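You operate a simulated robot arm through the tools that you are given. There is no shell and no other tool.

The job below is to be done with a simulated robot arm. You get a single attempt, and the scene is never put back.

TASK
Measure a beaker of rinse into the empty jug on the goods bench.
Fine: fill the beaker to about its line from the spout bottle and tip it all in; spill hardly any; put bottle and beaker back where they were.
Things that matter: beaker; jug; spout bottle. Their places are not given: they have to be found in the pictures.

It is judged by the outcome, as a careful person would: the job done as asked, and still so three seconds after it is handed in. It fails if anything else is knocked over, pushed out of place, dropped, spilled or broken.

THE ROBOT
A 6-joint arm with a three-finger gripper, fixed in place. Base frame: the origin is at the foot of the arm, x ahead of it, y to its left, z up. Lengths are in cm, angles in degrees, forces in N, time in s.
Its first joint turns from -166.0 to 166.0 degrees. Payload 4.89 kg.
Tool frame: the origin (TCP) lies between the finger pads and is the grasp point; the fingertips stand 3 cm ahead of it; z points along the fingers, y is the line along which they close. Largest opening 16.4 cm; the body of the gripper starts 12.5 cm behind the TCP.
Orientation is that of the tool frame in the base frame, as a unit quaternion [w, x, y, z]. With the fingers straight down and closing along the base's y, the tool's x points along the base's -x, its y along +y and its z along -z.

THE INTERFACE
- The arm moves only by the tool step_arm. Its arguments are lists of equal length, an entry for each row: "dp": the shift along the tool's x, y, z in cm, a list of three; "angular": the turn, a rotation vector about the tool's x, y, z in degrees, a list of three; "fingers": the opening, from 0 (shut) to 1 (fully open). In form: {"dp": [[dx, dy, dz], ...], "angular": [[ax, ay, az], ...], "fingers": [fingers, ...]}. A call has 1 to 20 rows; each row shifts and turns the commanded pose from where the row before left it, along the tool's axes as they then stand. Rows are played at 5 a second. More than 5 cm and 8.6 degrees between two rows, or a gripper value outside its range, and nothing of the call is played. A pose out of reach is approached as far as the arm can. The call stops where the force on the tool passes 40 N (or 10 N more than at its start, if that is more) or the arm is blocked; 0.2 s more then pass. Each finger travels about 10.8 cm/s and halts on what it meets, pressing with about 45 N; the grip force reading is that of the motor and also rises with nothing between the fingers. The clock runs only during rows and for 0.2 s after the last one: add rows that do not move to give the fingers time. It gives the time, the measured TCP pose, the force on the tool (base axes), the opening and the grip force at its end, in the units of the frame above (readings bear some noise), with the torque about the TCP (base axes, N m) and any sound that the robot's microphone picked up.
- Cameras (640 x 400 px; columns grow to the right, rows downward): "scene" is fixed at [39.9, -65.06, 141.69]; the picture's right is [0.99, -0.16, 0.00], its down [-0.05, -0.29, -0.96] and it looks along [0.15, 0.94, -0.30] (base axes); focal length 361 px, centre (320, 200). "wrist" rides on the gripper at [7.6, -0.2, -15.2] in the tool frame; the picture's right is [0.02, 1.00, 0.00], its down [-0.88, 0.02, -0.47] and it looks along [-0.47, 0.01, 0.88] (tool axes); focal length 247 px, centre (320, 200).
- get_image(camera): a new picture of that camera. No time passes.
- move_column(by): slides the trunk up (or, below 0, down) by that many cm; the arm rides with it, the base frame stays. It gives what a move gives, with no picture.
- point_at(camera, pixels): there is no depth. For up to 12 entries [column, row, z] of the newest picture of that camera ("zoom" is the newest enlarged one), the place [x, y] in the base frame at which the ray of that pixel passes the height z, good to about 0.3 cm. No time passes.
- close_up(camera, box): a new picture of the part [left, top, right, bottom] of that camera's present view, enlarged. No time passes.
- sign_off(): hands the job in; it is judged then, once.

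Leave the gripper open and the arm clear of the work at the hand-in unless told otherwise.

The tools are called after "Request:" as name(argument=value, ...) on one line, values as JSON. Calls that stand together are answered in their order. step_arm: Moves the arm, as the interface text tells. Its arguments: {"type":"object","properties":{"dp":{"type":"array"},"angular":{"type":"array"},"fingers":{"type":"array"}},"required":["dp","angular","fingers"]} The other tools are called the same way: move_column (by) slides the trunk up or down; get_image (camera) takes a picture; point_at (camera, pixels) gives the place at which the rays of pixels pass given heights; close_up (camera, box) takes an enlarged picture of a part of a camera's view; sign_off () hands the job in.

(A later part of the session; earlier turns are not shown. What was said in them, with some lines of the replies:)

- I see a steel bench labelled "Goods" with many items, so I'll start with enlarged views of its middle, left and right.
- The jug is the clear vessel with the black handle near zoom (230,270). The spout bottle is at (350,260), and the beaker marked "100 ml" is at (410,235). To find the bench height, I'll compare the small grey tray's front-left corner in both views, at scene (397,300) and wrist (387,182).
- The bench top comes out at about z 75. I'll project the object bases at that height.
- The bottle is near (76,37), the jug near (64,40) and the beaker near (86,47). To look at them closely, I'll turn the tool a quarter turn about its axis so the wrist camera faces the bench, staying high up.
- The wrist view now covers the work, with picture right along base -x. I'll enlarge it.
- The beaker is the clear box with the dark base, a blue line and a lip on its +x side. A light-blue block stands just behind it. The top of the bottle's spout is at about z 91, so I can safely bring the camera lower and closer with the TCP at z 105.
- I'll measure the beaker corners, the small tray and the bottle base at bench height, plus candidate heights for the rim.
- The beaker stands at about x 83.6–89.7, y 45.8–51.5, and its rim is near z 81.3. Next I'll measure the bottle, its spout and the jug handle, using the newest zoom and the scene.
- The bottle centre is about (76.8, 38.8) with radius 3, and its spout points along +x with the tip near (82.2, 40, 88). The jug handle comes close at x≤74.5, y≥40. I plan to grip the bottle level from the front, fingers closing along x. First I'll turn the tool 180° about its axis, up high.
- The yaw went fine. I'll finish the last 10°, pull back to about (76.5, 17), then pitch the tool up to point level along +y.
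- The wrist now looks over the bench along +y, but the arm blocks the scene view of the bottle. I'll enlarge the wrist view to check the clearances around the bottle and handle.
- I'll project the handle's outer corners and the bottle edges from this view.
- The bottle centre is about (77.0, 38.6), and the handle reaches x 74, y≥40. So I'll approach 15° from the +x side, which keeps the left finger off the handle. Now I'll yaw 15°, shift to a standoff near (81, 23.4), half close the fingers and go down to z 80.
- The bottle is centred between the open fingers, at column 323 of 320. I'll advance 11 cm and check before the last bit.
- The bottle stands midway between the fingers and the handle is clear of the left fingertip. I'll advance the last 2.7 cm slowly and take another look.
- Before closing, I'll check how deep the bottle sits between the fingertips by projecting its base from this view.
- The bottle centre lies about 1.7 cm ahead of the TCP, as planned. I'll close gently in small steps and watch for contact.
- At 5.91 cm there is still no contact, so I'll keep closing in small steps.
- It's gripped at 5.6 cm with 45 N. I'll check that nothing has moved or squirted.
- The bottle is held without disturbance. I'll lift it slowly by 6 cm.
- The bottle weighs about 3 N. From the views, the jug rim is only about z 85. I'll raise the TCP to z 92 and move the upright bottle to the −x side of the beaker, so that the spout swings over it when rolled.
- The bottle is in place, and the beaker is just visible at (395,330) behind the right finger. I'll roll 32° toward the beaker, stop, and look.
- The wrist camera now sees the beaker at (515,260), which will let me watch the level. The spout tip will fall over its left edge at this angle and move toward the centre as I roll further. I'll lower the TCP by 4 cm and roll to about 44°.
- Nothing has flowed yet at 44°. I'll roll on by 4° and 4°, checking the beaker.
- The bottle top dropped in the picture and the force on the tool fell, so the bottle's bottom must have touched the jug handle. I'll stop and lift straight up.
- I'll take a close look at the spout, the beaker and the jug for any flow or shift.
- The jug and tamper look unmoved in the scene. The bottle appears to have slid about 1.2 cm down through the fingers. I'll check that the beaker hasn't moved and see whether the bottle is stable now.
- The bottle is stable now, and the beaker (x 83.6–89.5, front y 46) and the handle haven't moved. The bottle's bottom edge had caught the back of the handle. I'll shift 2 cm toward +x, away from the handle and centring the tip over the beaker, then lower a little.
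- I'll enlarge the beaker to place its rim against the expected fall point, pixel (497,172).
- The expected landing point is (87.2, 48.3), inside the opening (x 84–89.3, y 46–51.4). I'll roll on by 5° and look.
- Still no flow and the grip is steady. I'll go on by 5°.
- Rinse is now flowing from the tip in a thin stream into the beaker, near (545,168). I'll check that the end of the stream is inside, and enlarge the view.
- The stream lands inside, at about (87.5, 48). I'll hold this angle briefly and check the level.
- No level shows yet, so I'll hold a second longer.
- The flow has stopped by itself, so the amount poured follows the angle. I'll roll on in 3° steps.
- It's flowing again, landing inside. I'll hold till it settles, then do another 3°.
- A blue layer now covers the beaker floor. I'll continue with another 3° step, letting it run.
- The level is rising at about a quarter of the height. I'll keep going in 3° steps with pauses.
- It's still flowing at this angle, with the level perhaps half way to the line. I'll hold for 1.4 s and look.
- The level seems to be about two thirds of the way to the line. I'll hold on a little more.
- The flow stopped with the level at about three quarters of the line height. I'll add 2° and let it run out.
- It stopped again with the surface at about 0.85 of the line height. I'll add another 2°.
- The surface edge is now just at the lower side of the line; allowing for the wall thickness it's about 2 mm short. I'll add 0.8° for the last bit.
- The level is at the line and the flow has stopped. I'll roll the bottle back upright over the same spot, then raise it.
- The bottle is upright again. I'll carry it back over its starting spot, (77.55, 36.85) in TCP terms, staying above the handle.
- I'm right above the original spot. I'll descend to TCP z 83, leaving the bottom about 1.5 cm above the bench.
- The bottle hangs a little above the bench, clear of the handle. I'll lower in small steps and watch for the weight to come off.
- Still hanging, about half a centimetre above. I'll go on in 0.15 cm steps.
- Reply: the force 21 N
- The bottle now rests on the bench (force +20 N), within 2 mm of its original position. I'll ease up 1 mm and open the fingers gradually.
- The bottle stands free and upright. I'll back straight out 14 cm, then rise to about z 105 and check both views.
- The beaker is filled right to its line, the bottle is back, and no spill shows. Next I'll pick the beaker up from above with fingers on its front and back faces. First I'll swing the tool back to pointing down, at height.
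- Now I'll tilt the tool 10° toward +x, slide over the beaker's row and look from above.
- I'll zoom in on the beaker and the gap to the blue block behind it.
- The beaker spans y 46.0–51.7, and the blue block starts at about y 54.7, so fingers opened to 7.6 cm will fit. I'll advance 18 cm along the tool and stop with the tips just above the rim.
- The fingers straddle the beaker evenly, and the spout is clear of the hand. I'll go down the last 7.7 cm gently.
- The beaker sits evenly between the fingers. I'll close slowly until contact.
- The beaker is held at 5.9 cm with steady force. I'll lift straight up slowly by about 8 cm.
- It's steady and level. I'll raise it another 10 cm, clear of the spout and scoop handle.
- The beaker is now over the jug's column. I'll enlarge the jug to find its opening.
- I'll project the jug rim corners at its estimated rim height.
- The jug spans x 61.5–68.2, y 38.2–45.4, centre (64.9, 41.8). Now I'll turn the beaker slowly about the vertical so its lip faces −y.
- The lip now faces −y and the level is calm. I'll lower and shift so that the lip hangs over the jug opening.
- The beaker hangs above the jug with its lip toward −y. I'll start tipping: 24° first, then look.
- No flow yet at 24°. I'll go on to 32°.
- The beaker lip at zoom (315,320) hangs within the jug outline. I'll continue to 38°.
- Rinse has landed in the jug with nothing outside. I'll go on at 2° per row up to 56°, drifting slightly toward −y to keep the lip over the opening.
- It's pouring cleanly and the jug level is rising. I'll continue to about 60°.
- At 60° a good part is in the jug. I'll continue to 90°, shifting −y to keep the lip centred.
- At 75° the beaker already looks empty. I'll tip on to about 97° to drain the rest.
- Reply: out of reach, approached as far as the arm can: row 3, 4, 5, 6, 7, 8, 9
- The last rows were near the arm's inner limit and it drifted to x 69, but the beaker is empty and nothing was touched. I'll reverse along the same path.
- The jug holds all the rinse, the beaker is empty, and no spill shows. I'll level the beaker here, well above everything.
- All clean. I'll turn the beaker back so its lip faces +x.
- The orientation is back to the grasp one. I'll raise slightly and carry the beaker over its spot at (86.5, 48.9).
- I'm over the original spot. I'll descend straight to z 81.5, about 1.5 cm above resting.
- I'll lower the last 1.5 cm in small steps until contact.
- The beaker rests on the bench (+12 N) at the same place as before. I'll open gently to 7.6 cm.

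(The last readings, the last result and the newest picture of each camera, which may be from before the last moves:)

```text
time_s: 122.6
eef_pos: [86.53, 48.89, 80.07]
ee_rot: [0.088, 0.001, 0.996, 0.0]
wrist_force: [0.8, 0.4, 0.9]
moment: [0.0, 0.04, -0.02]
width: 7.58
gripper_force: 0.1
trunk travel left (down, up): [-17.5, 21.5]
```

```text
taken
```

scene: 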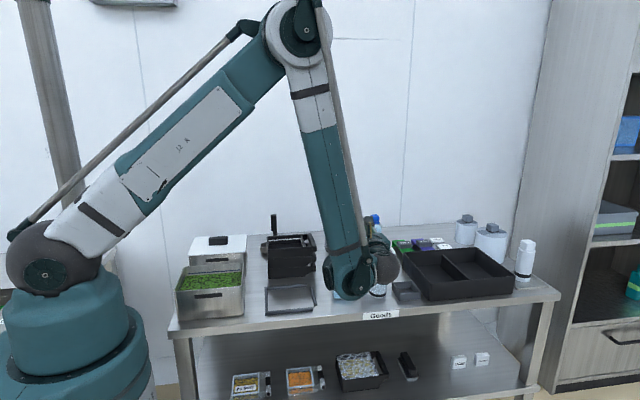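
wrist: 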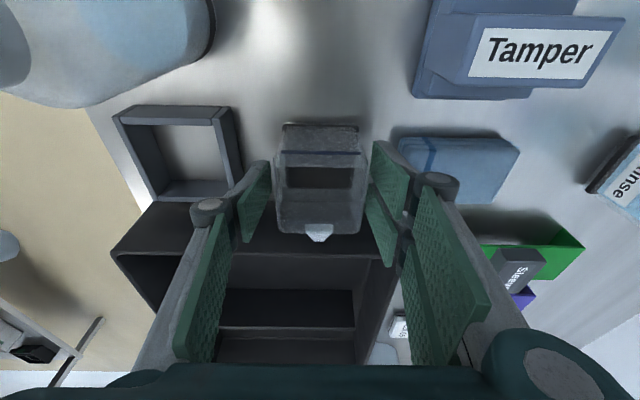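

The beaker stands free, matching its earlier picture. I'll back out along the tool axis.

Request:
step_arm(dp=[[0, 0, -1], [0, 0, -1.5], [0, 0, -2], [0, 0, -2.5], [0, 0, -3], [0, 0, -3.5], [0, 0, -4], [0, 0, -4], [0, 0, -3.5], [0, 0, 0]], angular=[[0, 0, 0], [0, 0, 0], [0, 0, 0], [0, 0, 0], [0, 0, 0], [0, 0, 0], [0, 0, 0], [0, 0, 0], [0, 0, 0], [0, 0, 0]], fingers=[0.463, 0.463, 0.463, 0.463, 0.463, 0.463, 0.463, 0.463, 0.463, 0.463])

Request:
step_arm(dp=[[0, -4.5, 0], [0, -4.5, 0], [0, -4.5, 0], [0, -4.5, 0], [0, -4.5, 0], [0, -4.5, 0], [0, 0, 0], [0, 0, 0], [0, 0, -4], [0, 0, -4], [0, 0, 0]], angular=[[0, 0, 0], [0, 0, 0], [0, 0, 0], [0, 0, 0], [0, 0, 0], [0, 0, 0], [0, 5, 0], [0, 5, 0], [0, 0, 0], [0, 0, 0], [0, 0, 0]], fingers=[0.6, 0.8, 1, 1, 1, 1, 1, 1, 1, 1, 1])

Request:
get_image(camera="scene")

Request:
close_up(camera="scene", box=[310, 200, 430, 320])

Request:
get_image(camera="wrist")

```text
time_s: 124.8
eef_pos: [82.18, 48.86, 104.77]
ee_rot: [0.088, 0.0, 0.996, 0.0]
wrist_force: [-0.8, -0.5, -0.2]
moment: [0.06, -0.06, -0.02]
width: 7.6
gripper_force: 0.1
trunk travel left (down, up): [-17.5, 21.5]
```

```text
time_s: 127.2
eef_pos: [82.07, 21.92, 112.69]
ee_rot: [0.001, 0.0, 1.0, -0.001]
wrist_force: [-0.6, 0.7, 0.4]
moment: [0.01, -0.08, -0.02]
width: 16.42
gripper_force: 0.0
trunk travel left (down, up): [-17.5, 21.5]
```

```text
taken
```

scene: 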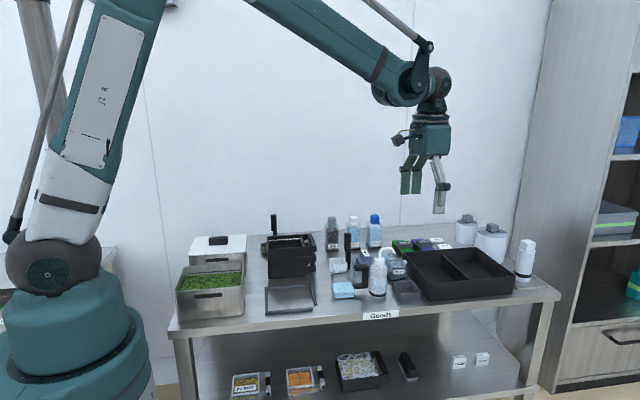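

```text
3.33 times, centred on (370, 260) of scene
```

zoom: 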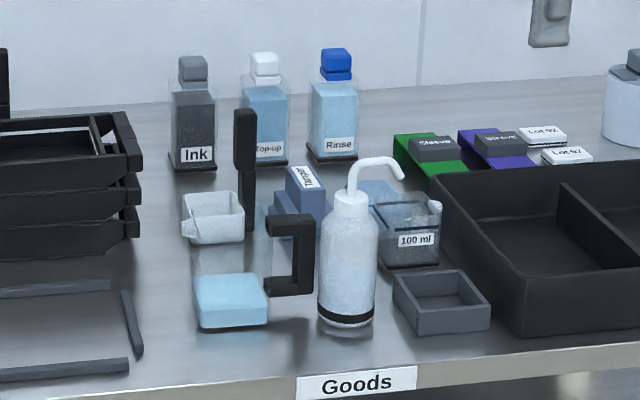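

```text
taken
```

wrist: 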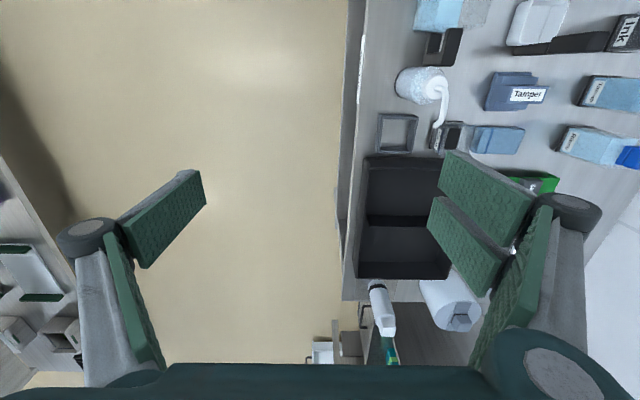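

Everything matches the first picture. The bottle and beaker are back within about 3 mm, the jug holds the rinse, the beaker is empty and the bench is dry. The gripper is open and the arm is clear, so I'm handing in.

Request:
sign_off()

```text
The job is handed in.
```

The beaker was filled to its 100 ml line from the spout bottle and tipped into the jug, and the job is handed in. No spill showed on the bench in the last pictures, and the beaker looks empty.

- **Bottle and beaker:** both are back in place. The beaker shows no visible shift, and the bottle is about 3 mm off with its spout turned very slightly.
- **Contact during the pour:** while tilting, the bottle's bottom edge caught the jug handle and the bottle slid about 1 cm in the grip. I lifted clear at once. The jug shows no clear movement in the pictures, 1–2 mm at most.
- **End of the tip:** on the last few degrees the arm reached its limit and drifted about 4 cm in x. The beaker already looked empty by then, and nothing was touched.

The gripper is open and the arm is clear of the bench.
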